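You operate a simulated robot arm through the tools that you are given. There is no shell and no other tool.

The job below is to be done with a simulated robot arm. You get a single attempt, and the scene is never put back.

JOB
Brush the fibre dust off the slide way with the small brown brush.
Fine: the dust lies under the slide; slide out again after; the brush goes into the old bench drawer, drawer shut. Set down upright: small brown brush. What is to be rubbed or washed off counts as gone when no trace of it is left.

Only the result counts: the job must be done as asked and must still hold three seconds after the hand-in. Knocking over, shifting, dropping, spilling or breaking anything else fails it.

ROBOT AND FRAMES
A 7-joint arm with a fingered hand, fixed in place. Base frame: the origin is on the floor under the middle of its stand, x ahead of it, y to its left, z up; the work surface is at about z = 780. Readings come in mm, degrees, newtons and seconds.
It reaches about 1089 mm from its shoulder. Its first joint turns from -149.0 to 149.0 degrees. Payload 3.5 kg.
Tool frame: the origin (TCP) lies between the finger pads and is the grasp point; the fingertips stand 30 mm ahead of it; z points along the fingers, y is the line along which they close. The gripper opens to 104 mm; its body begins 35 mm behind the TCP. The gripper is a hand of 4 fingers: y runs from the thumb to the fingers, the wrist lies at [-15, -110, -186] in the tool frame, and closing takes about 1.5 s.
Orientation is that of the tool frame in the base frame, as a unit quaternion [w, x, y, z]. With the fingers straight down and the wrist toward the robot, the tool's x, y and z point along [0, 1, 0], [1, 0, 0] and [0, 0, -1] of the base frame.

CONTROLS
- The arm moves only by the tool play_rows. Its arguments are lists of equal length, an entry for each row: "translation": the shift along the base's x, y, z in units of 25 mm (1.0 is 25 mm), a list of three; "turn": the turn, a rotation vector about the base's x, y, z in units of 4 degrees (1.0 is 4 degrees), a list of three. In form: {"translation": [[x, y, z], ...], "turn": [[ax, ay, az], ...]}. A call has 1 to 20 rows; each row shifts and turns the commanded pose from where the row before left it. "jaw" is the finger opening in mm, from 0 to 104, set as the call begins (left out, the last holds). A call with a number of a shift or a turn outside -1 to 1 is refused whole. A row lasts 0.2 s, in which the tool goes at most 50 mm and 8.6 degrees; a call with a longer step from one row to the next is refused whole, and so is a gripper value outside its range. Where a pose cannot be reached the arm comes as near as it can. A force on the tool above 90 N (or 10 N above the force at the start of the call, whichever is more), or a blocked arm, ends the call early, and 0.2 s more pass. Each finger travels about 45 mm/s and halts on what it meets, pressing with about 31 N; the grip force reading is that of the motor and also rises with nothing between the fingers. The clock runs only during rows and for 0.2 s after the last one: add rows that do not move to give the fingers time. It gives the time, the measured TCP pose, the force on the tool (base axes), the opening and the grip force at its end, in the units of the frame above (readings bear some noise), with the torque about the TCP (base axes, N m) and any sound that the robot's microphone picked up, and new pictures: "show" is both (left out), scene, wrist or none.
- Cameras (640 x 400 px; columns grow to the right, rows downward): "scene" is fixed at [220.1, -650.5, 1345.5]; the picture's right is [0.77, -0.64, 0.00], its down [-0.33, -0.40, -0.85] and it looks along [0.54, 0.66, -0.52] (base axes); focal length 338 px, centre (320, 200). "wrist" rides on the gripper at [61, -92, -130] in the tool frame; the picture's right is [-0.81, 0.28, -0.52], its down [-0.53, -0.71, 0.46] and it looks along [-0.24, 0.64, 0.72] (tool axes); focal length 275 px, centre (320, 200). There is no depth. A picture from a camera that has moved, and an enlarged one, comes with that camera's place and axes in the base frame and with its lens.
- slide_trunk(by): slides the trunk up (or, below 0, down) by that many mm; the arm rides with it, the base frame stays. It gives what a move gives, with no picture.
- finger_targets(index, middle, ring, thumb_bend, thumb_turn): sets how far each is bent, from 0 (flat) to 1 (curled in); at 0.3 the hand is open as for a grip, at 0.7 the pads meet at the TCP. One left out holds its place. A second passes; each finger stops where it meets its share of the squeeze, and holds until it gets a number again. A gripper value or a shape takes the hand back. It gives what a move gives, with no picture; readings hold the bend of each and the force on the fingers (four entries, about 0 where the hand has none), thumb and palm. thumb_turn goes from beside the hand (0) to across from the fingers (1), as for a grip.
- set_grasp(shape): the hand has 4 fingers and takes this shape, open, in about a second: jaw (thumb against the fingers, like two jaws); tri (thumb and two fingers); tip (a fingertip pinch); poke (one finger out to press); point (the index stretched); flat (the hand flat); cup (the hand cupped); fist (a fist). The gripper value then closes the fingers along that shape, each until it touches; the sizes above hold for jaw. It gives what a move gives, with no picture.
- close_up(camera, box): a new picture of the part [left, top, right, bottom] of that camera's present view, enlarged. The clock stands still meanwhile.
- close_job(): hands the job in; it is judged then, once.

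Places have to be worked out from the pictures, the camera data and where the tool is seen. Open the gripper and draw the arm clear of the work before you hand the job in, unless the task says otherwise.

The tools are called by a JSON object that holds its "fn" and its "kwargs". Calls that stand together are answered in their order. play_rows: Moves the arm, as the interface text tells. Its arguments: {"type":"object","properties":{"translation":{"type":"array","items":{"type":"array","items":{"type":"number"}}},"turn":{"type":"array","items":{"type":"array","items":{"type":"number"}}},"jaw":{"type":"number"},"show":{"type":"string","enum":["both","scene","wrist","none"]}},"required":["translation","turn"]} The other tools are called the same way: slide_trunk (by) moves the trunk up or down; set_grasp (shape) gives the hand a shape; finger_targets (index, middle, ring, thumb_bend, thumb_turn) moves the fingers one by one; close_up (camera, box) takes an enlarged picture of a part of a camera's view; close_job () hands the job in.

At the start:

```text
time: 0.0
tool_pos: [652.9, -35.8, 1038.1]
tcp_rot: [0.0, 0.707, 0.707, 0.0]
force: [0.0, 0.5, 0.5]
ft_torque: [0.0, 0.0, -0.02]
finger_gap: 103.4
grip_force: 0.0
shape: jaw
bend: [0.3, 0.3, 0.3, 0.3, 0.98]
finger forces: [0.0, 0.0, 0.0, 0.0, 0.0, 0.0]
trunk travel left (down, up): [-575.0, 135.0]
```

scene: 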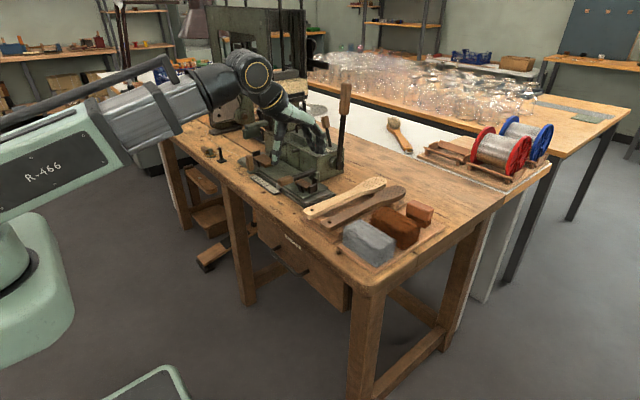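
wrist: 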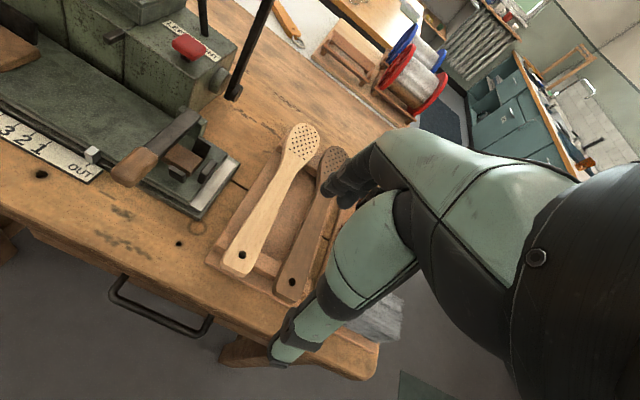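

I start by looking closer at the bench, the machine and the brushes before moving anything.

{"fn": "close_up", "kwargs": {"camera": "scene", "box": [180, 80, 360, 220]}}

{"fn": "close_up", "kwargs": {"camera": "scene", "box": [290, 160, 450, 280]}}

{"fn": "close_up", "kwargs": {"camera": "wrist", "box": [0, 0, 260, 220]}}

{"fn": "close_up", "kwargs": {"camera": "scene", "box": [230, 190, 370, 320]}}

```text
2.86 times, centred on (270, 150) of scene
camera zoom: at [220.1, -650.5, 1345.5], right [0.77, -0.64, 0.0], down [-0.33, -0.4, -0.85], along [0.54, 0.66, -0.52], focal length 965 px, centre (463, 343)
```

zoom: 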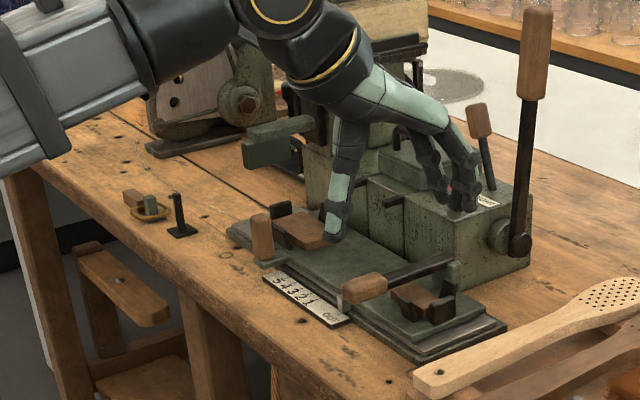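

```text
3.33 times, centred on (370, 220) of scene
camera zoom: at [220.1, -650.5, 1345.5], right [0.77, -0.64, 0.0], down [-0.33, -0.4, -0.85], along [0.54, 0.66, -0.52], focal length 1126 px, centre (153, 133)
```

zoom: 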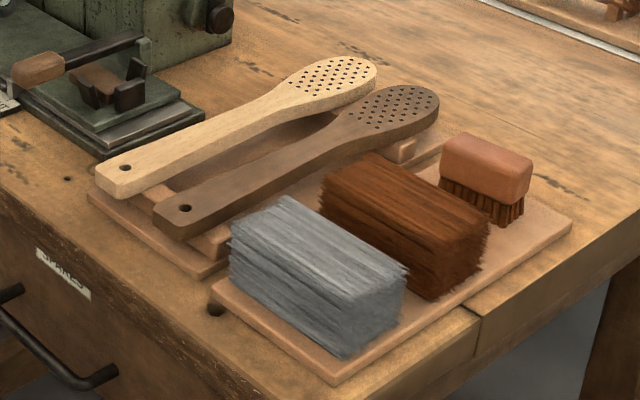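

```text
1.82 times, centred on (130, 110) of wrist
camera zoom: at [559.9, 24.5, 1169.4], right [0.28, -0.81, 0.52], down [-0.71, -0.53, -0.46], along [0.64, -0.24, -0.72], focal length 500 px, centre (666, 364)
```

zoom: 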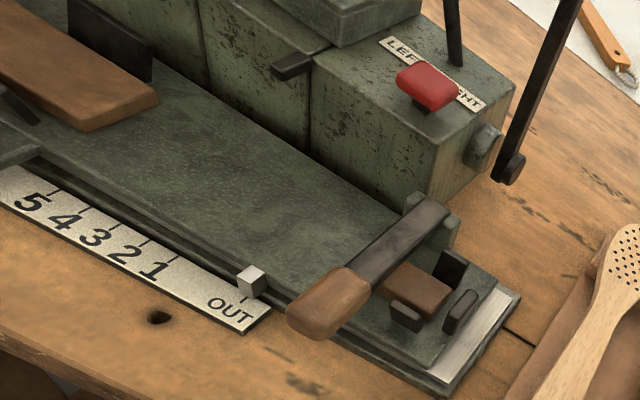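

```text
3.08 times, centred on (300, 255) of scene
camera zoom: at [220.1, -650.5, 1345.5], right [0.77, -0.64, 0.0], down [-0.33, -0.4, -0.85], along [0.54, 0.66, -0.52], focal length 1039 px, centre (382, 31)
```

zoom: 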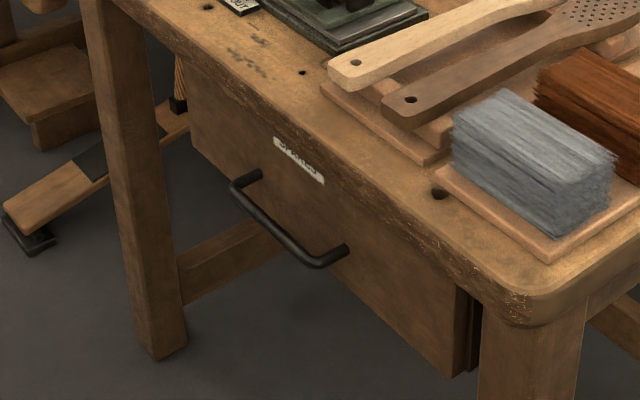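

The machine slide seems to run along y, with its pointer at OUT. I shift the hand back and to the left to centre the wrist camera on the slide.

{"fn": "play_rows", "kwargs": {"translation": [[-0.6, 1, 0.3], [-0.6, 1, 0.3], [-0.6, 1, 0.3], [-0.6, 1, 0.3], [-0.6, 1, 0.3], [0, 1, 0], [0, 1, 0], [0, 1, 0]], "turn": [[0, 0, 0], [0, 0, 0], [0, 0, 0], [0, 0, 0], [0, 0, 0], [0, 0, 0], [0, 0, 0], [0, 0, 0]]}}

```text
time: 1.8
tool_pos: [578.1, 163.4, 1076.0]
tcp_rot: [0.0, 0.707, 0.707, 0.0]
force: [-0.3, 0.3, -0.2]
ft_torque: [0.03, 0.03, 0.04]
finger_gap: 103.9
grip_force: 0.1
shape: jaw
bend: [0.3, 0.3, 0.3, 0.3, 0.98]
finger forces: [0.1, 0.0, 0.1, 0.0, 0.0, 0.0]
trunk travel left (down, up): [-575.0, 135.0]
camera wrist: at [486.2, 223.9, 1207.0], right [0.27, -0.81, 0.52], down [-0.71, -0.53, -0.46], along [0.64, -0.24, -0.72], focal length 275 px, centre (320, 200)
```

scene: 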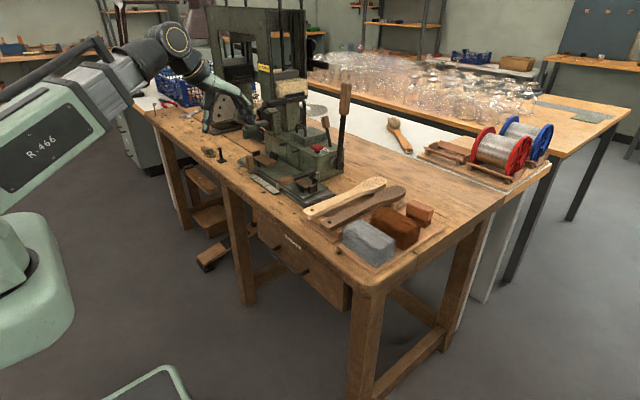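
wrist: 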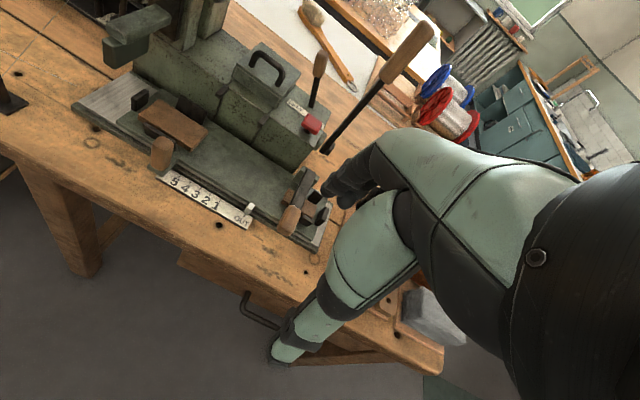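

{"fn": "close_up", "kwargs": {"camera": "wrist", "box": [60, 60, 340, 260]}}

{"fn": "close_up", "kwargs": {"camera": "scene", "box": [230, 120, 350, 210]}}

{"fn": "close_up", "kwargs": {"camera": "scene", "box": [370, 185, 450, 245]}}

```text
2.00 times, centred on (200, 160) of wrist
camera zoom: at [486.2, 223.9, 1207.0], right [0.27, -0.81, 0.52], down [-0.71, -0.53, -0.46], along [0.64, -0.24, -0.72], focal length 551 px, centre (560, 280)
```

zoom: 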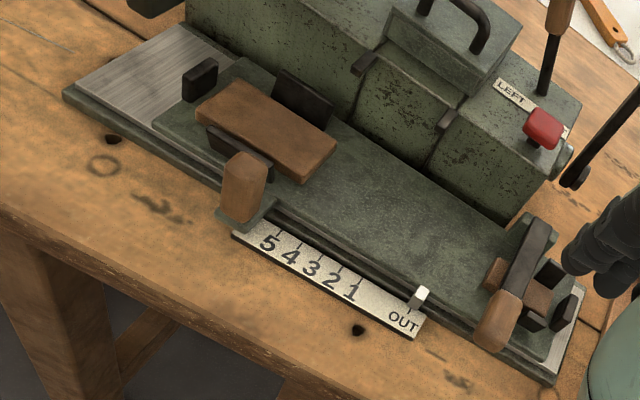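

```text
4.44 times, centred on (290, 165) of scene
camera zoom: at [220.1, -650.5, 1345.5], right [0.77, -0.64, 0.0], down [-0.33, -0.4, -0.85], along [0.54, 0.66, -0.52], focal length 1501 px, centre (453, 356)
```

zoom: 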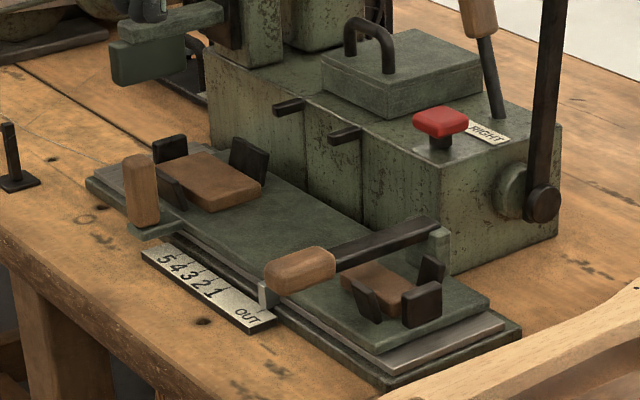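

```text
6.67 times, centred on (410, 215) of scene
camera zoom: at [220.1, -650.5, 1345.5], right [0.77, -0.64, 0.0], down [-0.33, -0.4, -0.85], along [0.54, 0.66, -0.52], focal length 2252 px, centre (-280, 100)
```

zoom: 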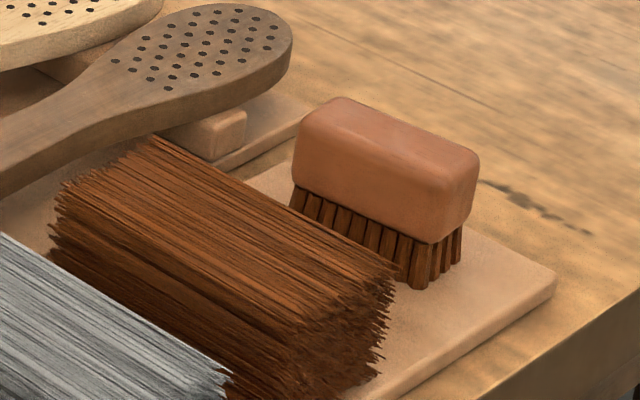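

The vertical wooden grip at about (714, 343, 846) looks like the slide's handle, and there is a cross lever at about y=142. I zoom in on both, and on the drawer.

{"fn": "close_up", "kwargs": {"camera": "wrist", "box": [240, 150, 340, 250]}}

{"fn": "close_up", "kwargs": {"camera": "scene", "box": [270, 160, 340, 210]}}

{"fn": "close_up", "kwargs": {"camera": "scene", "box": [235, 140, 305, 190]}}

{"fn": "close_up", "kwargs": {"camera": "wrist", "box": [90, 80, 210, 200]}}

```text
4.00 times, centred on (290, 200) of wrist
camera zoom: at [486.2, 223.9, 1207.0], right [0.27, -0.81, 0.52], down [-0.71, -0.53, -0.46], along [0.64, -0.24, -0.72], focal length 1101 px, centre (440, 200)
```

zoom: 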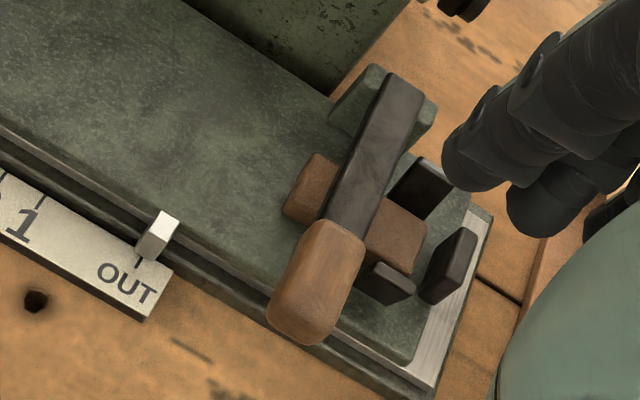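

```text
8.00 times, centred on (305, 185) of scene
camera zoom: at [220.1, -650.5, 1345.5], right [0.77, -0.64, 0.0], down [-0.33, -0.4, -0.85], along [0.54, 0.66, -0.52], focal length 2702 px, centre (440, 320)
```

zoom: 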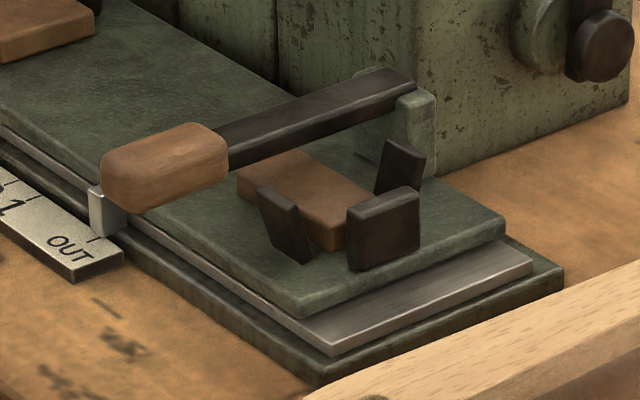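

```text
8.00 times, centred on (270, 165) of scene
camera zoom: at [220.1, -650.5, 1345.5], right [0.77, -0.64, 0.0], down [-0.33, -0.4, -0.85], along [0.54, 0.66, -0.52], focal length 2702 px, centre (720, 480)
```

zoom: 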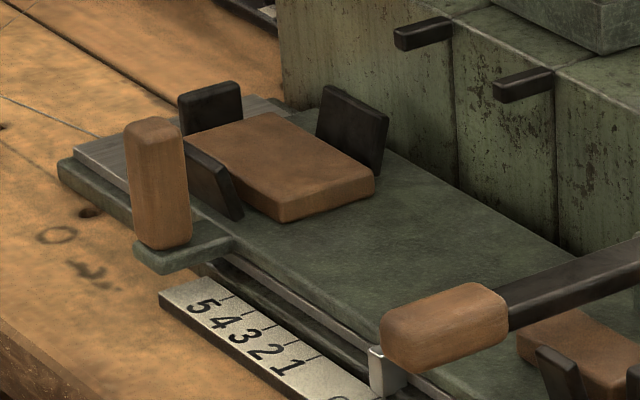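

```text
3.33 times, centred on (150, 140) of wrist
camera zoom: at [486.2, 223.9, 1207.0], right [0.27, -0.81, 0.52], down [-0.71, -0.53, -0.46], along [0.64, -0.24, -0.72], focal length 918 px, centre (887, 400)
```

zoom: 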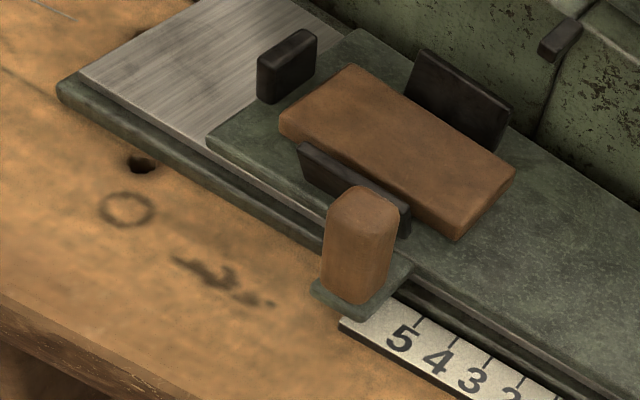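

The slide's own handle is the upright grip bolted to the slide at (714, 343, 846), and the cross lever is only the work-piece clamp. I close the fingers and bring the hand beside the handle, on its -y side, still above it.

{"fn": "play_rows", "kwargs": {"translation": [[0.8, 0.65, -0.6], [0.8, 0.65, -0.6], [0.8, 0.65, -0.6], [0.8, 0.65, -0.6], [0.8, 0.65, -0.6], [0.8, 0.65, -0.6], [0, 0, -0.6], [0, 0, 0]], "turn": [[0, 0, 0], [0, 0, 0], [0, 0, 0], [0, 0, 0], [0, 0, 0], [0, 0, 0], [0, 0, 0], [0, 0, 0]], "jaw": 0}}

```text
time: 3.6
tool_pos: [698.1, 262.0, 969.5]
tcp_rot: [0.0, 0.707, 0.707, 0.0]
force: [1.0, 0.4, 1.2]
ft_torque: [0.01, -0.01, 0.0]
finger_gap: 0.1
grip_force: 30.7
shape: jaw
bend: [0.7, 0.7, 0.7, 0.47, 1.0]
finger forces: [0.0, 0.0, 0.1, 0.0, 0.1, 0.1]
trunk travel left (down, up): [-575.0, 135.0]
camera wrist: at [605.4, 321.6, 1101.6], right [0.28, -0.81, 0.52], down [-0.71, -0.53, -0.46], along [0.64, -0.24, -0.72], focal length 275 px, centre (320, 200)
```

scene: 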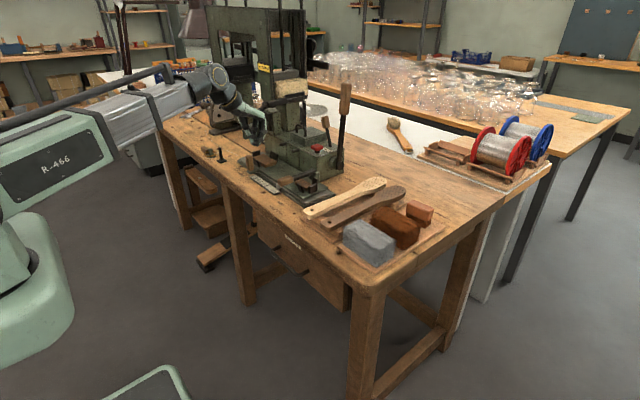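
wrist: 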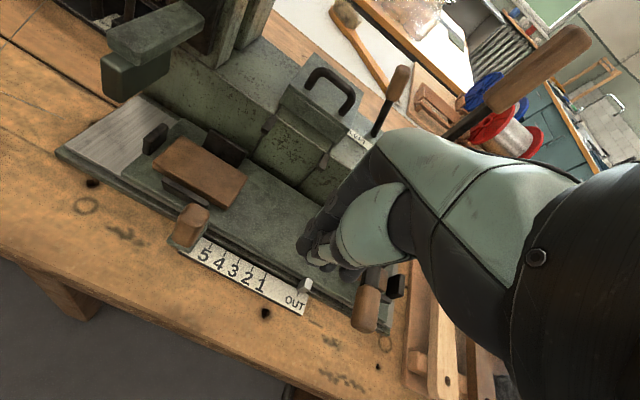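

{"fn": "close_up", "kwargs": {"camera": "scene", "box": [190, 60, 330, 200]}}

{"fn": "close_up", "kwargs": {"camera": "wrist", "box": [140, 120, 420, 320]}}

```text
2.86 times, centred on (260, 130) of scene
camera zoom: at [220.1, -650.5, 1345.5], right [0.77, -0.64, 0.0], down [-0.33, -0.4, -0.85], along [0.54, 0.66, -0.52], focal length 965 px, centre (491, 400)
```

zoom: 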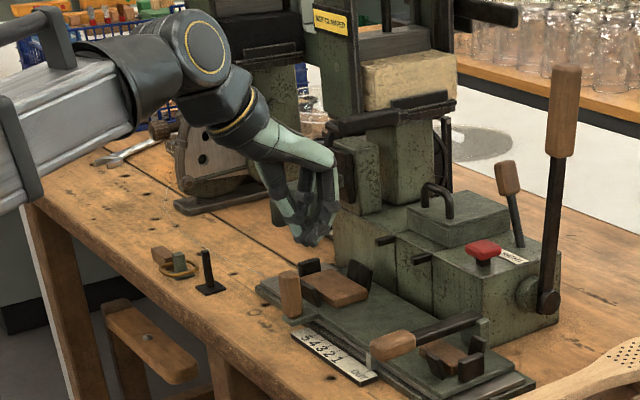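

```text
2.00 times, centred on (280, 220) of wrist
camera zoom: at [605.4, 321.6, 1101.6], right [0.28, -0.81, 0.52], down [-0.71, -0.53, -0.46], along [0.64, -0.24, -0.72], focal length 551 px, centre (400, 160)
```

zoom: 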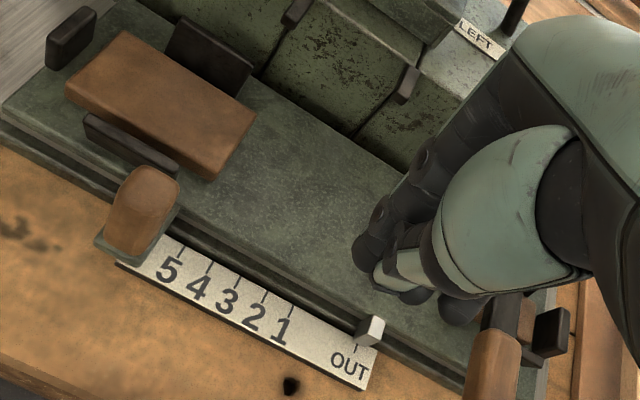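

The closed fingers span roughly y = TCP+12 to TCP-45, so the hand is beside the handle. I lower it to about z=865, then push gently in +y.

{"fn": "play_rows", "kwargs": {"translation": [[0.1, 0, -0.7], [0.1, 0, -0.7], [0, 0, -0.7], [0, 0, -0.7], [0, 0, -0.7], [0, 0, -0.7], [0, 0.5, 0], [0, 0.5, 0], [0, 0, 0]], "turn": [[0, 0, 0], [0, 0, 0], [0, 0, 0], [0, 0, 0], [0, 0, 0], [0, 0, 0], [0, 0, 0], [0, 0, 0], [0, 0, 0]]}}

```text
time: 5.6
tool_pos: [702.0, 286.3, 865.4]
tcp_rot: [0.0, 0.707, 0.707, 0.001]
force: [-0.5, -0.6, -0.1]
ft_torque: [-0.02, 0.01, -0.01]
finger_gap: 0.0
grip_force: 31.6
shape: jaw
bend: [0.7, 0.7, 0.7, 0.47, 1.0]
finger forces: [0.0, 0.0, 0.1, 0.1, 0.0, 0.0]
trunk travel left (down, up): [-575.0, 135.0]
camera wrist: at [609.7, 346.4, 997.1], right [0.27, -0.81, 0.52], down [-0.71, -0.53, -0.46], along [0.64, -0.24, -0.72], focal length 275 px, centre (320, 200)
```

scene: 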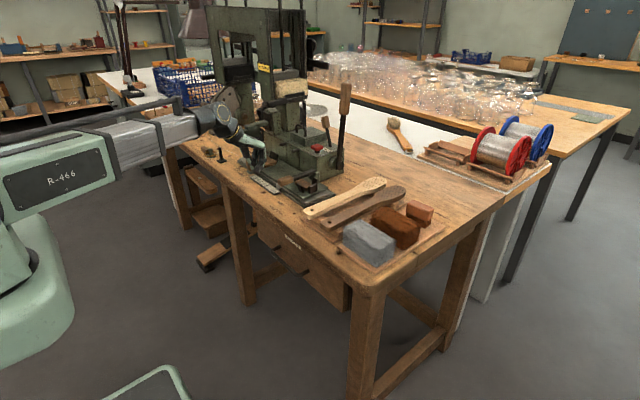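
wrist: 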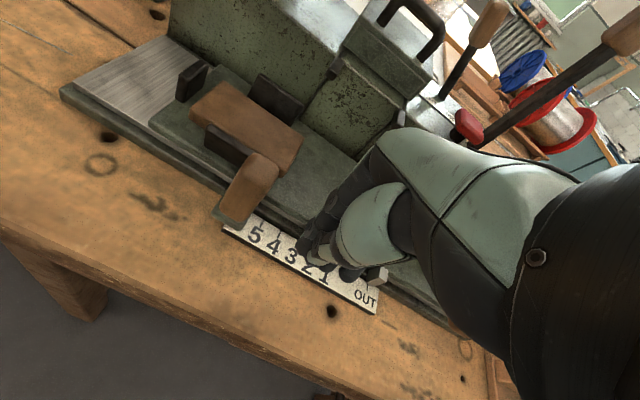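

The hand is now low beside the handle without touching anything. I check the clearance in close-ups before I push.

{"fn": "close_up", "kwargs": {"camera": "wrist", "box": [200, 130, 400, 310]}}

{"fn": "close_up", "kwargs": {"camera": "scene", "box": [200, 90, 340, 210]}}

```text
2.22 times, centred on (300, 220) of wrist
camera zoom: at [609.7, 346.4, 997.1], right [0.27, -0.81, 0.52], down [-0.71, -0.53, -0.46], along [0.64, -0.24, -0.72], focal length 612 px, centre (364, 156)
```

zoom: 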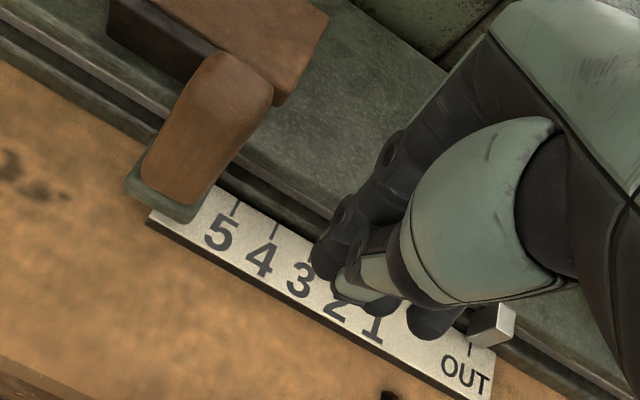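

```text
3.33 times, centred on (270, 150) of scene
camera zoom: at [220.1, -650.5, 1345.5], right [0.77, -0.64, 0.0], down [-0.33, -0.4, -0.85], along [0.54, 0.66, -0.52], focal length 1126 px, centre (487, 367)
```

zoom: 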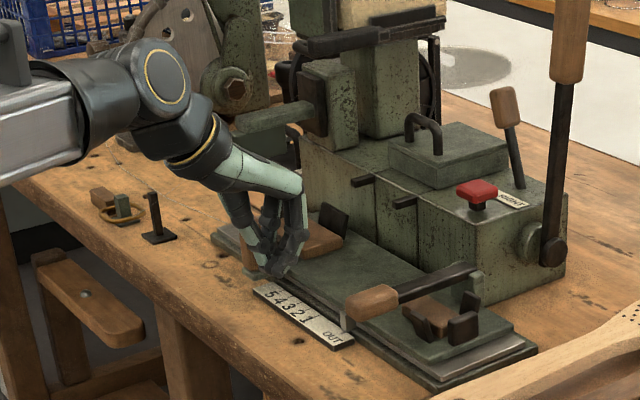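

The fingers are in front of the slide edge with the handle directly ahead in +y. I push +y slowly.

{"fn": "play_rows", "kwargs": {"translation": [[0.2, 0.5, 0], [0.2, 0.5, 0], [0, 0.5, 0], [0, 0.5, 0], [0, 0.5, 0], [0, 0, 0]], "turn": [[0, 0, 0], [0, 0, 0], [0, 0, 0], [0, 0, 0], [0, 0, 0], [0, 0, 0]]}}

```text
time: 7.0
tool_pos: [712.1, 348.8, 865.5]
tcp_rot: [0.0, 0.707, 0.707, 0.0]
force: [0.6, -0.1, -0.8]
ft_torque: [-0.03, -0.02, 0.01]
finger_gap: 0.0
grip_force: 31.3
shape: jaw
bend: [0.7, 0.7, 0.7, 0.47, 1.0]
finger forces: [0.0, 0.1, 0.0, 0.0, 0.0, 0.1]
trunk travel left (down, up): [-575.0, 135.0]
camera wrist: at [619.6, 409.8, 997.1], right [0.28, -0.81, 0.52], down [-0.71, -0.53, -0.46], along [0.64, -0.24, -0.72], focal length 275 px, centre (320, 200)
```

scene: 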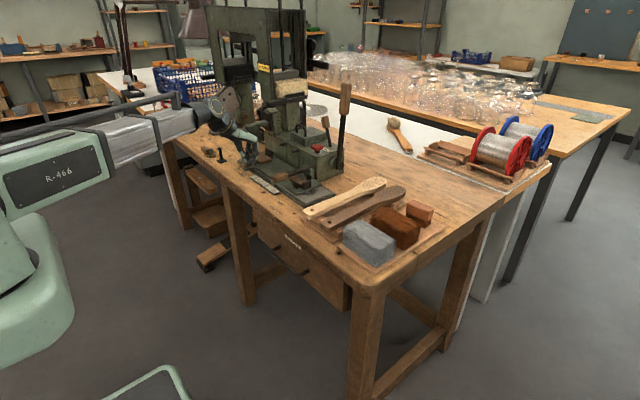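
wrist: 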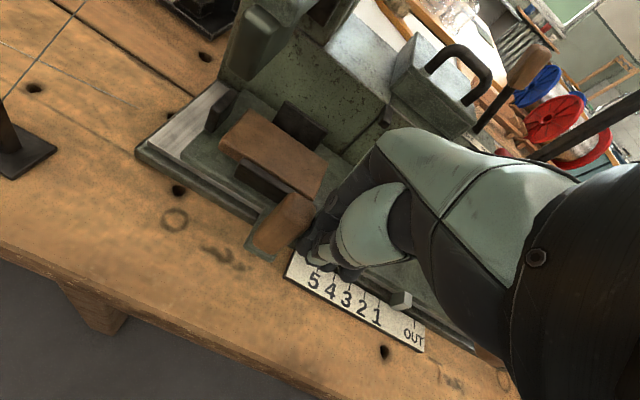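

The slide moved with the push: the pointer has left OUT toward 1, with little force. I keep pushing +y toward 5.

{"fn": "play_rows", "kwargs": {"translation": [[0, 0.5, 0], [0, 0.5, 0], [0, 0.5, 0], [0, 0.5, 0], [0, 0.5, 0], [0, 0.5, 0], [0, 0, 0]], "turn": [[0, 0, 0], [0, 0, 0], [0, 0, 0], [0, 0, 0], [0, 0, 0], [0, 0, 0], [0, 0, 0]]}}

```text
time: 8.6
tool_pos: [711.5, 423.9, 865.5]
tcp_rot: [0.0, 0.707, 0.707, 0.001]
force: [-0.5, -1.2, -0.7]
ft_torque: [0.02, 0.03, -0.01]
finger_gap: 0.0
grip_force: 30.5
shape: jaw
bend: [0.7, 0.7, 0.7, 0.47, 1.0]
finger forces: [0.0, 0.1, 0.0, 0.0, 0.1, 0.0]
trunk travel left (down, up): [-575.0, 135.0]
camera wrist: at [619.7, 484.3, 997.4], right [0.28, -0.81, 0.52], down [-0.71, -0.53, -0.46], along [0.64, -0.24, -0.72], focal length 275 px, centre (320, 200)
```

scene: 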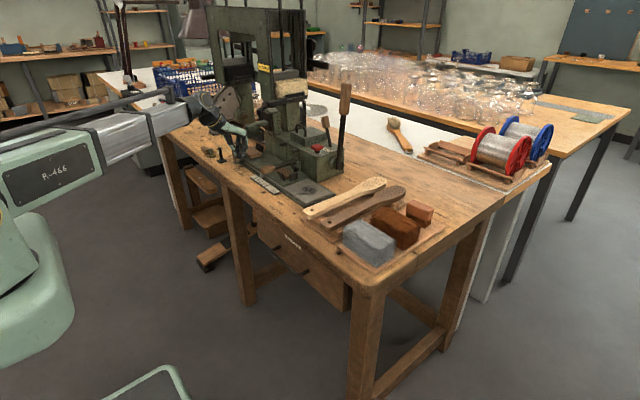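
wrist: 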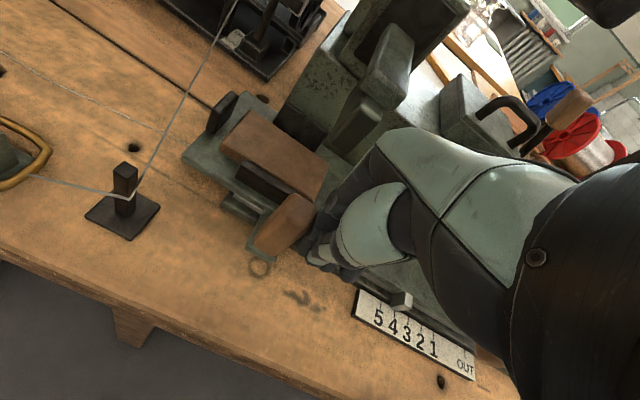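

The slide is now between positions 3 and 4. I look at the uncovered way for dust, and at the wire from the small post to the other machine.

{"fn": "close_up", "kwargs": {"camera": "scene", "box": [260, 160, 350, 220]}}

{"fn": "close_up", "kwargs": {"camera": "scene", "box": [190, 80, 310, 200]}}

{"fn": "close_up", "kwargs": {"camera": "wrist", "box": [60, 0, 340, 280]}}

```text
6.67 times, centred on (305, 190) of scene
camera zoom: at [220.1, -650.5, 1345.5], right [0.77, -0.64, 0.0], down [-0.33, -0.4, -0.85], along [0.54, 0.66, -0.52], focal length 2252 px, centre (420, 267)
```

zoom: 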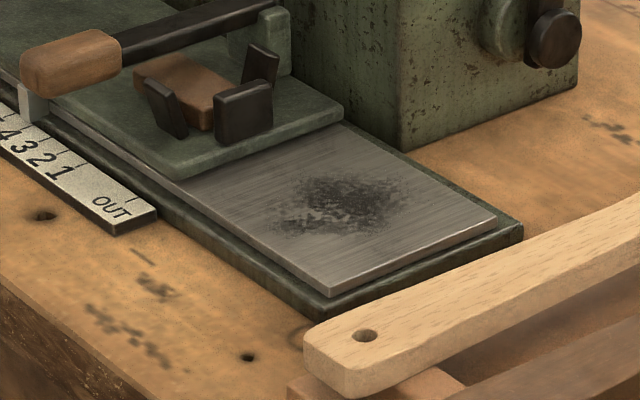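

```text
3.33 times, centred on (250, 140) of scene
camera zoom: at [220.1, -650.5, 1345.5], right [0.77, -0.64, 0.0], down [-0.33, -0.4, -0.85], along [0.54, 0.66, -0.52], focal length 1126 px, centre (553, 400)
```

zoom: 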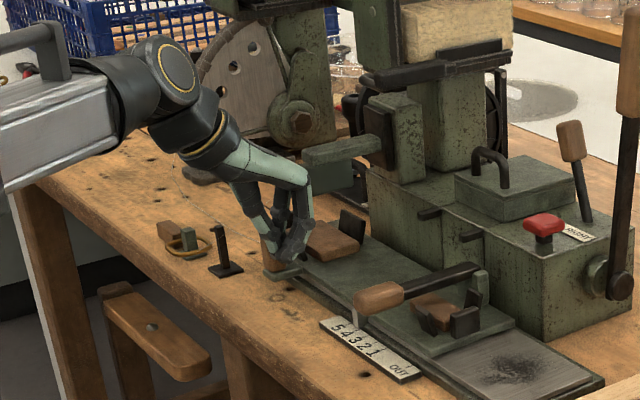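

```text
1.43 times, centred on (200, 140) of wrist
camera zoom: at [619.7, 484.3, 997.4], right [0.28, -0.81, 0.52], down [-0.71, -0.53, -0.46], along [0.64, -0.24, -0.72], focal length 393 px, centre (491, 286)
```

zoom: 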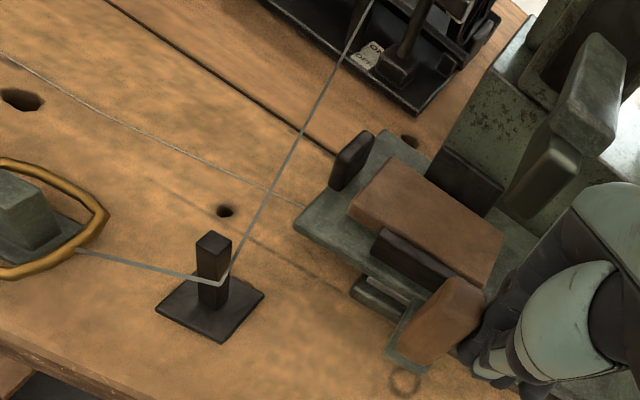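

The dust is a dark smudge at about x 749–822, y 78–146 on the bare way, fully uncovered, and the slide end is at about y=168. I leave the slide here, away from the wire, and back off to look at the drawer.

{"fn": "play_rows", "kwargs": {"translation": [[0, -0.5, 0], [-0.8, 0, 0.2], [-1, 0, 0.3], [-1, 0, 0.3], [-1, 0, 0.3], [-1, -0.8, 0.2], [-0.5, -1, 0], [0, -1, 0], [0, -1, 0], [0, -1, 0], [0, -1, 0], [0, -1, 0], [0, -1, 0], [0, -1, 0], [0, -1, 0], [0, -1, 0], [0, -1, 0], [0, -1, 0], [0, -1, 0], [0, -1, 0]], "turn": [[0, 0, 0], [0, 0, 0], [0, 0, 0], [0, 0, 0], [0, 0, 0], [0, 0, 0], [0, 0, 0], [0, 0, 0], [0, 0, 0], [0, 0, 0], [0, 0, 0], [0, 0, 0], [0, 0, 0], [0, 0, 0], [0, 0, 0], [0, 0, 0], [0, 0, 0], [0, 0, 0], [0, 0, 0], [0, 0, 0]]}}

```text
time: 12.8
tool_pos: [579.6, 41.8, 896.9]
tcp_rot: [-0.001, 0.707, 0.707, 0.0]
force: [-0.6, -0.4, -0.2]
ft_torque: [0.04, 0.0, 0.02]
finger_gap: 0.1
grip_force: 30.8
shape: jaw
bend: [0.7, 0.7, 0.7, 0.47, 1.0]
finger forces: [0.0, 0.0, 0.1, 0.0, 0.0, 0.1]
trunk travel left (down, up): [-575.0, 135.0]
camera wrist: at [487.6, 101.8, 1029.4], right [0.28, -0.81, 0.52], down [-0.71, -0.53, -0.46], along [0.64, -0.24, -0.72], focal length 275 px, centre (320, 200)
```

scene: 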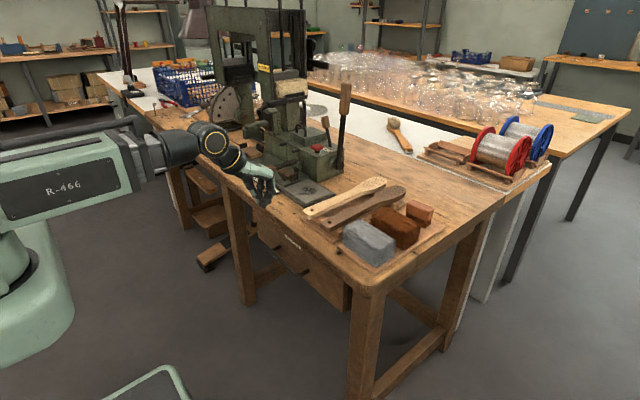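
wrist: 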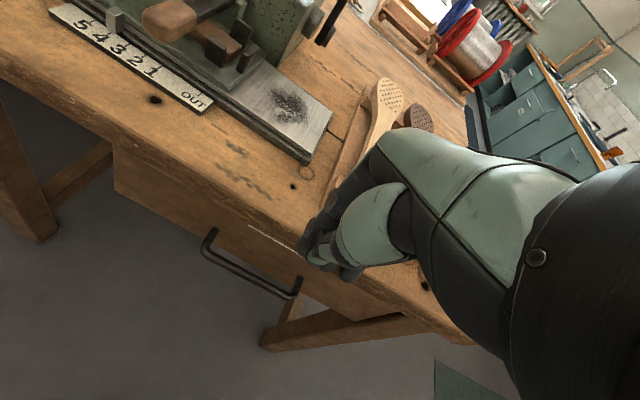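

{"fn": "close_up", "kwargs": {"camera": "wrist", "box": [90, 130, 330, 350]}}

{"fn": "close_up", "kwargs": {"camera": "wrist", "box": [180, 0, 360, 180]}}

{"fn": "close_up", "kwargs": {"camera": "scene", "box": [230, 190, 370, 320]}}

```text
1.82 times, centred on (210, 240) of wrist
camera zoom: at [487.6, 101.8, 1029.4], right [0.28, -0.81, 0.52], down [-0.71, -0.53, -0.46], along [0.64, -0.24, -0.72], focal length 500 px, centre (520, 127)
```

zoom: 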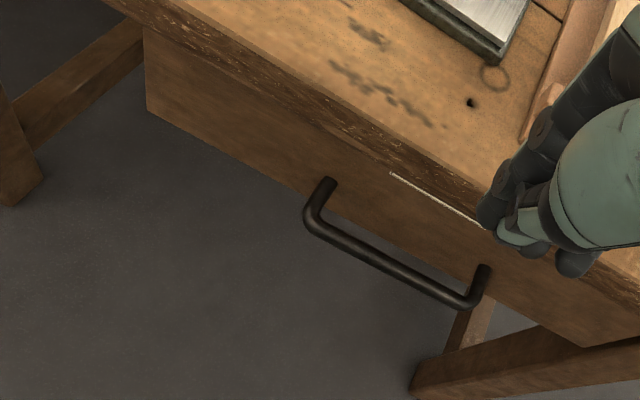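

```text
2.22 times, centred on (270, 90) of wrist
camera zoom: at [487.6, 101.8, 1029.4], right [0.28, -0.81, 0.52], down [-0.71, -0.53, -0.46], along [0.64, -0.24, -0.72], focal length 612 px, centre (431, 444)
```

zoom: 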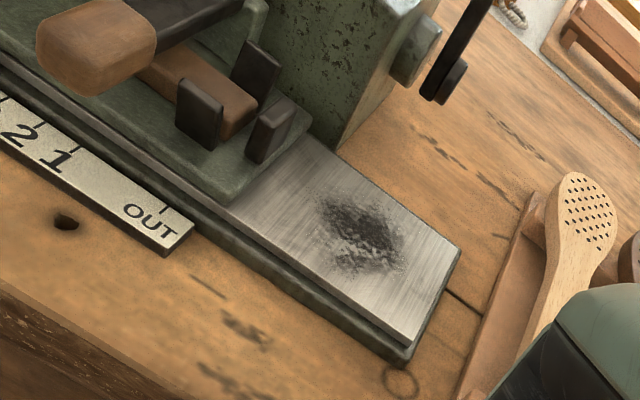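

```text
3.08 times, centred on (300, 255) of scene
camera zoom: at [220.1, -650.5, 1345.5], right [0.77, -0.64, 0.0], down [-0.33, -0.4, -0.85], along [0.54, 0.66, -0.52], focal length 1039 px, centre (382, 31)
```

zoom: 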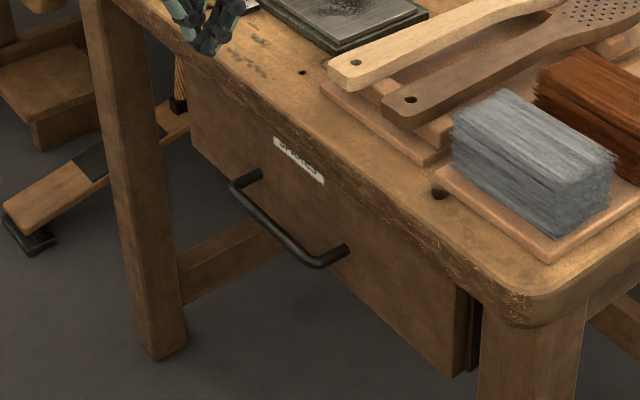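

The drawer's bar handle runs along y from about -42 to 100, at x≈639, z≈636, standing about 33 mm off the drawer front. I tilt the hand forward about 32° over it, open to 30 mm, and then lower the trunk.

{"fn": "play_rows", "kwargs": {"translation": [[-0.4, 0, 0], [-0.4, 0, 0], [-0.4, 0, 0], [-0.4, 0, 0], [0, 0, 0], [0, 0, 0], [0, 0, 0], [0, 0, 0]], "turn": [[0, -1, 0], [0, -1, 0], [0, -1, 0], [0, -1, 0], [0, -1, 0], [0, -1, 0], [0, -1, 0], [0, -1, 0]], "jaw": 34}}

{"fn": "slide_trunk", "kwargs": {"by": -170}}

{"fn": "play_rows", "kwargs": {"translation": [[0, 0, 0]], "turn": [[0, 0, 0]]}}

```text
time: 14.6
tool_pos: [635.6, 49.1, 887.6]
tcp_rot: [0.194, 0.68, 0.679, 0.194]
force: [-0.4, -0.2, -0.5]
ft_torque: [0.02, 0.0, 0.02]
finger_gap: 33.7
grip_force: 0.0
shape: jaw
bend: [0.74, 0.52, 0.5, 0.73, 1.0]
finger forces: [0.1, 0.0, 0.0, 0.1, 0.0, 0.0]
out of reach, approached as far as the arm can: row 1, 2, 3, 4, 5, 6, 7, 8
trunk travel left (down, up): [-575.0, 135.0]
camera wrist: at [488.6, 108.8, 952.1], right [-0.04, -0.81, 0.58], down [-0.37, -0.53, -0.76], along [0.93, -0.24, -0.28], focal length 275 px, centre (320, 200)
```

scene: 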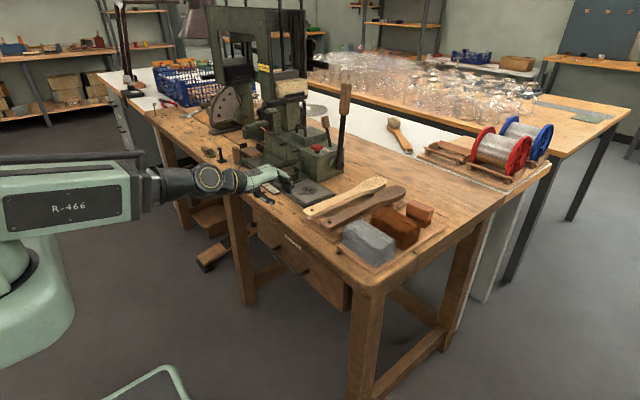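
wrist: 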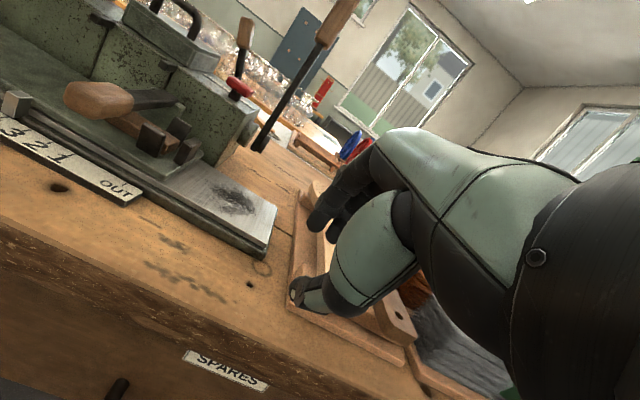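

```text
time: 15.9
tool_pos: [631.1, 50.1, 787.3]
tcp_rot: [0.204, 0.673, 0.679, 0.209]
force: [-13.0, -4.8, 55.6]
ft_torque: [-0.64, -2.33, -0.34]
finger_gap: 43.6
grip_force: 0.0
shape: jaw
bend: [0.74, 0.42, 0.45, 0.73, 1.0]
finger forces: [14.9, 28.9, 12.1, 0.1, 0.0, 0.1]
trunk travel left (down, up): [-457.0, 253.0]
stopped: the force on the tool passed its limit at 110 N (the readings are from after the stop); the commanded pose is now the measured one
```

```text
time: 16.3
tool_pos: [631.7, 50.2, 786.3]
tcp_rot: [0.202, 0.672, 0.681, 0.209]
force: [-21.8, -8.8, 70.7]
ft_torque: [-0.8, -2.93, -0.55]
finger_gap: 44.4
grip_force: 0.1
shape: jaw
bend: [0.74, 0.42, 0.44, 0.73, 1.0]
finger forces: [21.6, 32.5, 16.0, 0.0, 0.0, 0.0]
trunk travel left (down, up): [-457.0, 253.0]
camera wrist: at [481.0, 108.3, 844.6], right [-0.05, -0.81, 0.58], down [-0.33, -0.53, -0.78], along [0.94, -0.23, -0.24], focal length 275 px, centre (320, 200)
```

scene: 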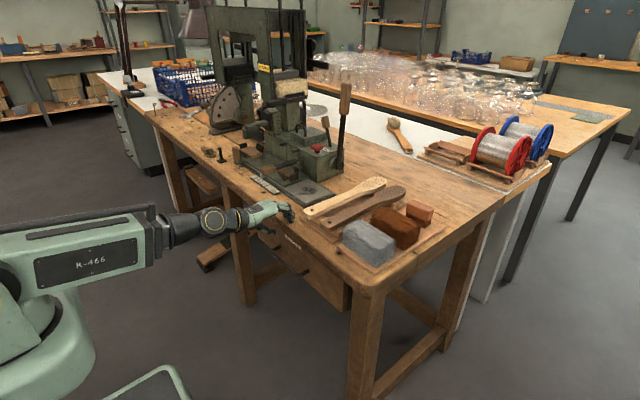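
wrist: 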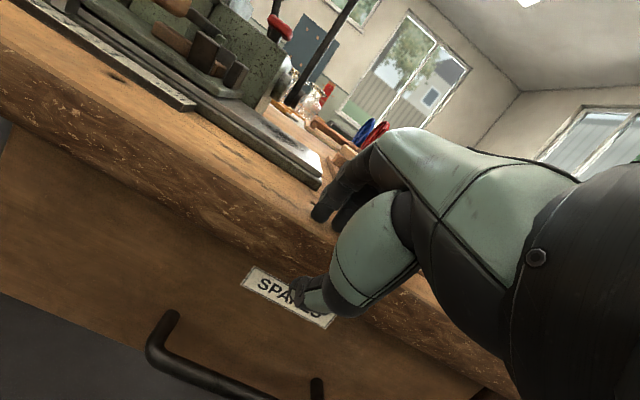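

The tilt was out of reach there, so the TCP stayed at x≈632 and the trunk move pressed the fingers on the bench edge. I lift off straight away, and from here I will check each step before the next.

{"fn": "slide_trunk", "kwargs": {"by": 60}}

```text
time: 17.3
tool_pos: [634.9, 48.5, 837.4]
tcp_rot: [0.198, 0.676, 0.68, 0.202]
force: [0.4, -0.5, 0.3]
ft_torque: [0.0, -0.02, 0.0]
finger_gap: 34.1
grip_force: 0.0
shape: jaw
bend: [0.74, 0.52, 0.49, 0.73, 1.0]
finger forces: [0.0, 0.0, 0.0, 0.1, 0.0, 0.0]
trunk travel left (down, up): [-517.0, 193.0]
```

The load is gone. I try drawing the hand back from the bench edge in small rows and watch for reach limits.

{"fn": "play_rows", "kwargs": {"translation": [[-0.5, 0, 0.5], [-0.5, 0, 0.5], [-0.5, 0, 0.5], [-0.5, 0, 0.5]], "turn": [[0, 0, 0], [0, 0, 0], [0, 0, 0], [0, 0, 0]]}}

```text
time: 18.3
tool_pos: [634.6, 50.0, 838.1]
tcp_rot: [0.199, 0.676, 0.68, 0.202]
force: [0.6, -0.1, -0.4]
ft_torque: [-0.02, 0.02, 0.02]
finger_gap: 34.1
grip_force: 0.1
shape: jaw
bend: [0.74, 0.52, 0.49, 0.73, 1.0]
finger forces: [0.0, 0.1, 0.1, 0.0, 0.1, 0.0]
out of reach, approached as far as the arm can: row 1, 2, 3, 4
trunk travel left (down, up): [-517.0, 193.0]
camera wrist: at [485.9, 108.9, 899.7], right [-0.04, -0.81, 0.58], down [-0.35, -0.53, -0.77], along [0.94, -0.24, -0.26], focal length 275 px, centre (320, 200)
```

scene: 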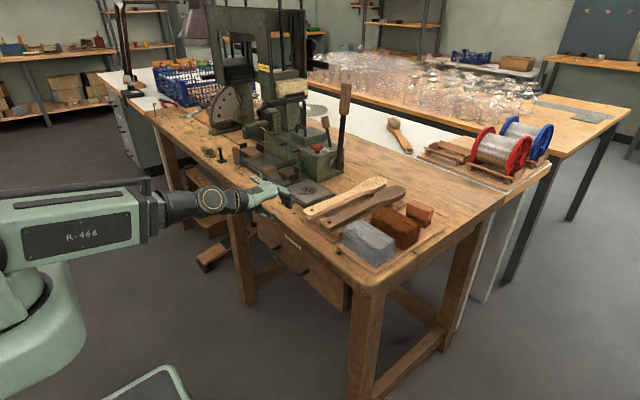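
wrist: 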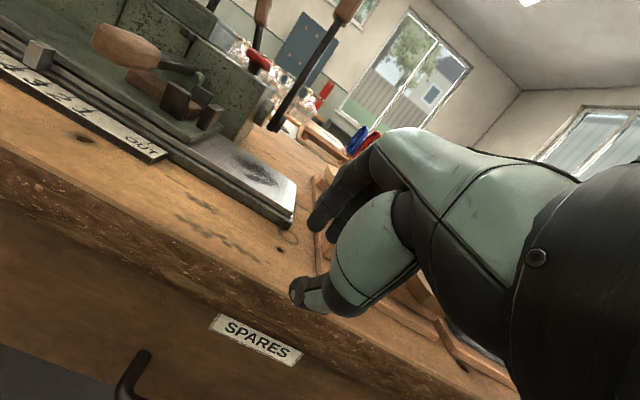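

The arm is folded as tight as it goes at this height. I test whether raising the hand relative to the shoulder gives more room: forward a little to recover the command, then straight up.

{"fn": "play_rows", "kwargs": {"translation": [[0.5, 0, 0.5], [0.5, 0, 0.5], [0, 0, 1], [0, 0, 1], [0, 0, 1], [0, 0, 1]], "turn": [[0, 0, 0], [0, 0, 0], [0, 0, 0], [0, 0, 0], [0, 0, 0], [0, 0, 0]], "show": "scene"}}

```text
time: 19.7
tool_pos: [659.5, 49.8, 963.8]
tcp_rot: [0.199, 0.675, 0.681, 0.203]
force: [-0.1, -0.3, -0.5]
ft_torque: [-0.02, -0.01, 0.01]
finger_gap: 34.1
grip_force: 0.1
shape: jaw
bend: [0.74, 0.52, 0.49, 0.73, 1.0]
finger forces: [0.0, 0.0, 0.0, 0.0, 0.0, 0.0]
trunk travel left (down, up): [-517.0, 193.0]
```

scene: 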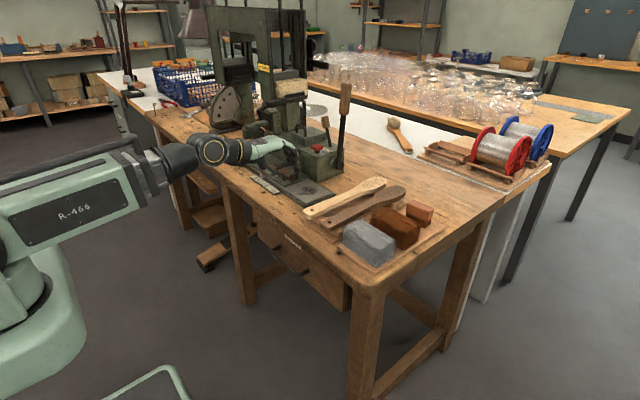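

The hand moved freely upward and the command follows the measured pose. I now try drawing back in -x at this height.

{"fn": "play_rows", "kwargs": {"translation": [[-1, 0, 0], [-1, 0, 0], [-1, 0, 0], [-1, 0, 0]], "turn": [[0, 0, 0], [0, 0, 0], [0, 0, 0], [0, 0, 0]], "show": "scene"}}

```text
time: 20.7
tool_pos: [650.4, 49.7, 963.4]
tcp_rot: [0.199, 0.676, 0.68, 0.202]
force: [-0.1, -0.1, 0.2]
ft_torque: [-0.03, -0.03, -0.02]
finger_gap: 34.0
grip_force: 0.2
shape: jaw
bend: [0.74, 0.52, 0.49, 0.73, 1.0]
finger forces: [0.0, 0.0, 0.0, 0.0, 0.0, 0.0]
out of reach, approached as far as the arm can: row 1, 2, 3, 4
trunk travel left (down, up): [-517.0, 193.0]
```

scene: 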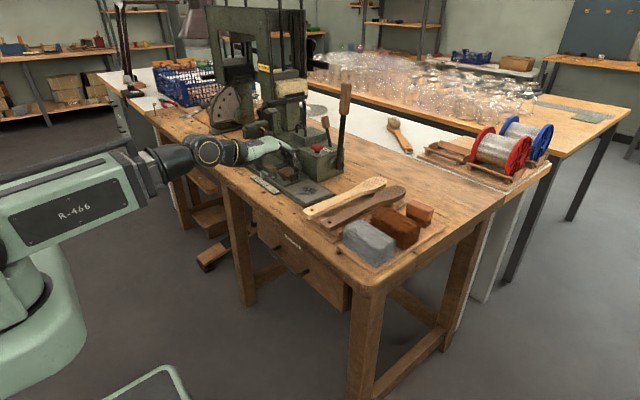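

The backward limit eases when the hand is low relative to the shoulder, so I raise the trunk and reach down instead. First the trunk goes up alone; the hand has free air above it.

{"fn": "slide_trunk", "kwargs": {"by": 150}}

```text
time: 22.4
tool_pos: [650.6, 50.7, 1113.4]
tcp_rot: [0.199, 0.676, 0.681, 0.203]
force: [-0.2, -0.5, -1.4]
ft_torque: [0.01, -0.03, 0.0]
finger_gap: 34.1
grip_force: 0.1
shape: jaw
bend: [0.74, 0.52, 0.49, 0.73, 1.0]
finger forces: [0.0, 0.1, 0.1, 0.0, 0.0, 0.0]
trunk travel left (down, up): [-667.0, 43.0]
```

Now I lower the hand with rows to about z=940 and test drawing back in -x at this new shoulder height.

{"fn": "play_rows", "kwargs": {"translation": [[0, 0, -1], [0, 0, -1], [0, 0, -1], [0, 0, -1], [0, 0, -1], [0, 0, -1], [0, 0, -1], [-0.5, 0, 0], [-0.5, 0, 0], [-0.5, 0, 0], [-0.5, 0, 0]], "turn": [[0, 0, 0], [0, 0, 0], [0, 0, 0], [0, 0, 0], [0, 0, 0], [0, 0, 0], [0, 0, 0], [0, 0, 0], [0, 0, 0], [0, 0, 0], [0, 0, 0]], "show": "scene"}}

```text
time: 24.8
tool_pos: [618.4, 52.5, 929.7]
tcp_rot: [0.198, 0.675, 0.681, 0.203]
force: [0.2, 0.6, 0.6]
ft_torque: [0.03, 0.0, 0.01]
finger_gap: 33.9
grip_force: 0.1
shape: jaw
bend: [0.74, 0.52, 0.5, 0.73, 1.0]
finger forces: [0.0, 0.1, 0.0, 0.1, 0.1, 0.0]
out of reach, approached as far as the arm can: row 10, 11
trunk travel left (down, up): [-667.0, 43.0]
```

scene: 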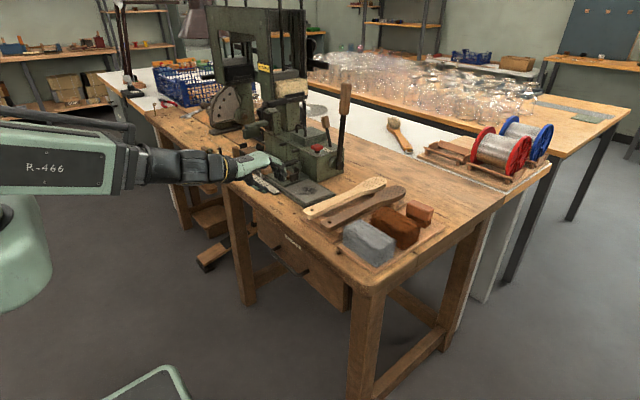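

At x=618 the limit has already eased. I keep going down and back in small steps, staying above the bench edge level.

{"fn": "play_rows", "kwargs": {"translation": [[0, 0, -1], [-0.3, 0, -1], [-0.5, 0, -0.5], [-0.5, 0, 0], [-0.5, 0, 0]], "turn": [[0, 0, 0], [0, 0, 0], [0, 0, 0], [0, 0, 0], [0, 0, 0]]}}

```text
time: 26.0
tool_pos: [583.1, 52.2, 861.5]
tcp_rot: [0.198, 0.676, 0.68, 0.202]
force: [-0.3, 0.0, 0.3]
ft_torque: [-0.01, -0.01, 0.01]
finger_gap: 34.1
grip_force: 0.1
shape: jaw
bend: [0.74, 0.52, 0.5, 0.73, 1.0]
finger forces: [0.0, 0.0, 0.0, 0.1, 0.1, 0.0]
out of reach, approached as far as the arm can: row 5
trunk travel left (down, up): [-667.0, 43.0]
camera wrist: at [433.9, 112.1, 923.0], right [-0.04, -0.81, 0.58], down [-0.35, -0.53, -0.77], along [0.94, -0.24, -0.26], focal length 275 px, centre (320, 200)
```

scene: 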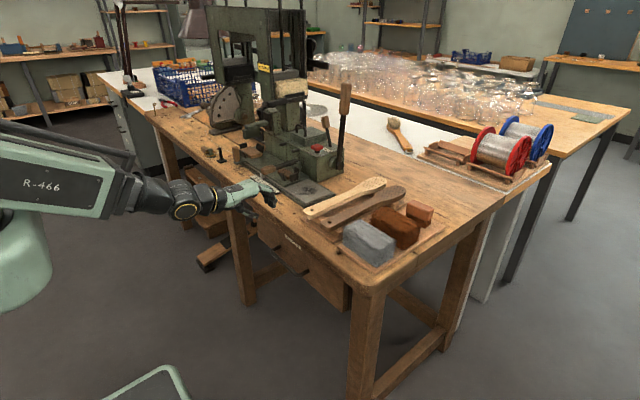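
wrist: 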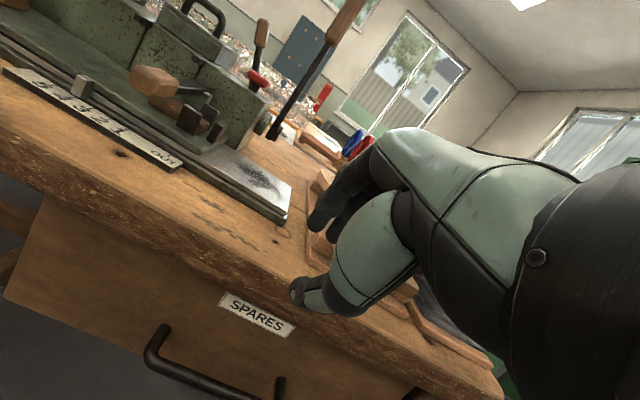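

The hand is clear in front of the bench (finger edge about x=627, bench edge about 672). I lower it with small rows toward the handle level.

{"fn": "play_rows", "kwargs": {"translation": [[0, 0, -1], [0, 0, -1], [0, 0, -1], [0, 0, -1], [0, 0, -1], [0, 0, -0.5]], "turn": [[0, 0, 0], [0, 0, 0], [0, 0, 0], [0, 0, 0], [0, 0, 0], [0, 0, 0]]}}

```text
time: 27.4
tool_pos: [582.5, 62.2, 723.9]
tcp_rot: [0.2, 0.677, 0.679, 0.2]
force: [0.3, -0.6, -0.3]
ft_torque: [0.02, 0.0, 0.02]
finger_gap: 34.0
grip_force: 0.2
shape: jaw
bend: [0.74, 0.52, 0.5, 0.73, 1.0]
finger forces: [0.0, 0.0, 0.0, 0.1, 0.0, 0.0]
out of reach, approached as far as the arm can: row 5
trunk travel left (down, up): [-667.0, 43.0]
camera wrist: at [434.8, 121.8, 786.6], right [-0.05, -0.81, 0.58], down [-0.35, -0.53, -0.77], along [0.94, -0.24, -0.26], focal length 275 px, centre (320, 200)
```

scene: 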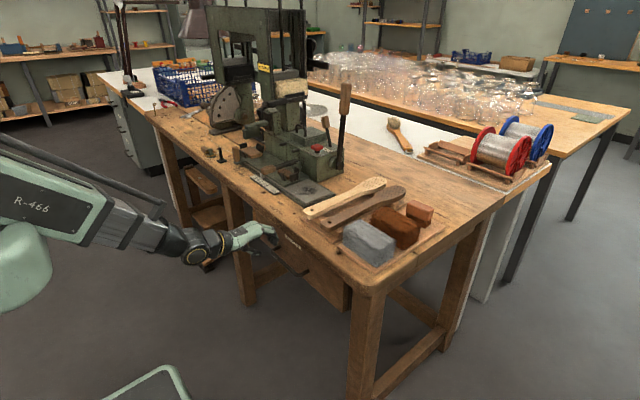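
wrist: 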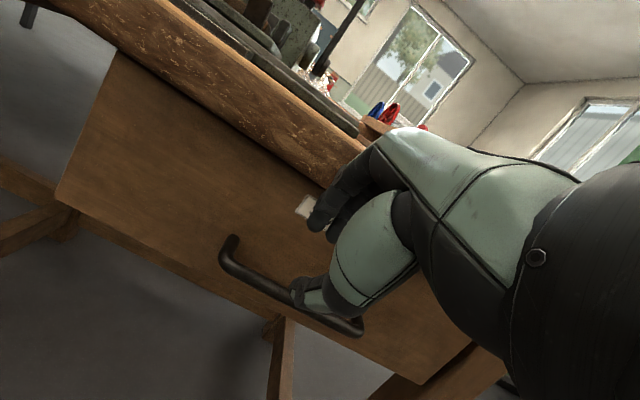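

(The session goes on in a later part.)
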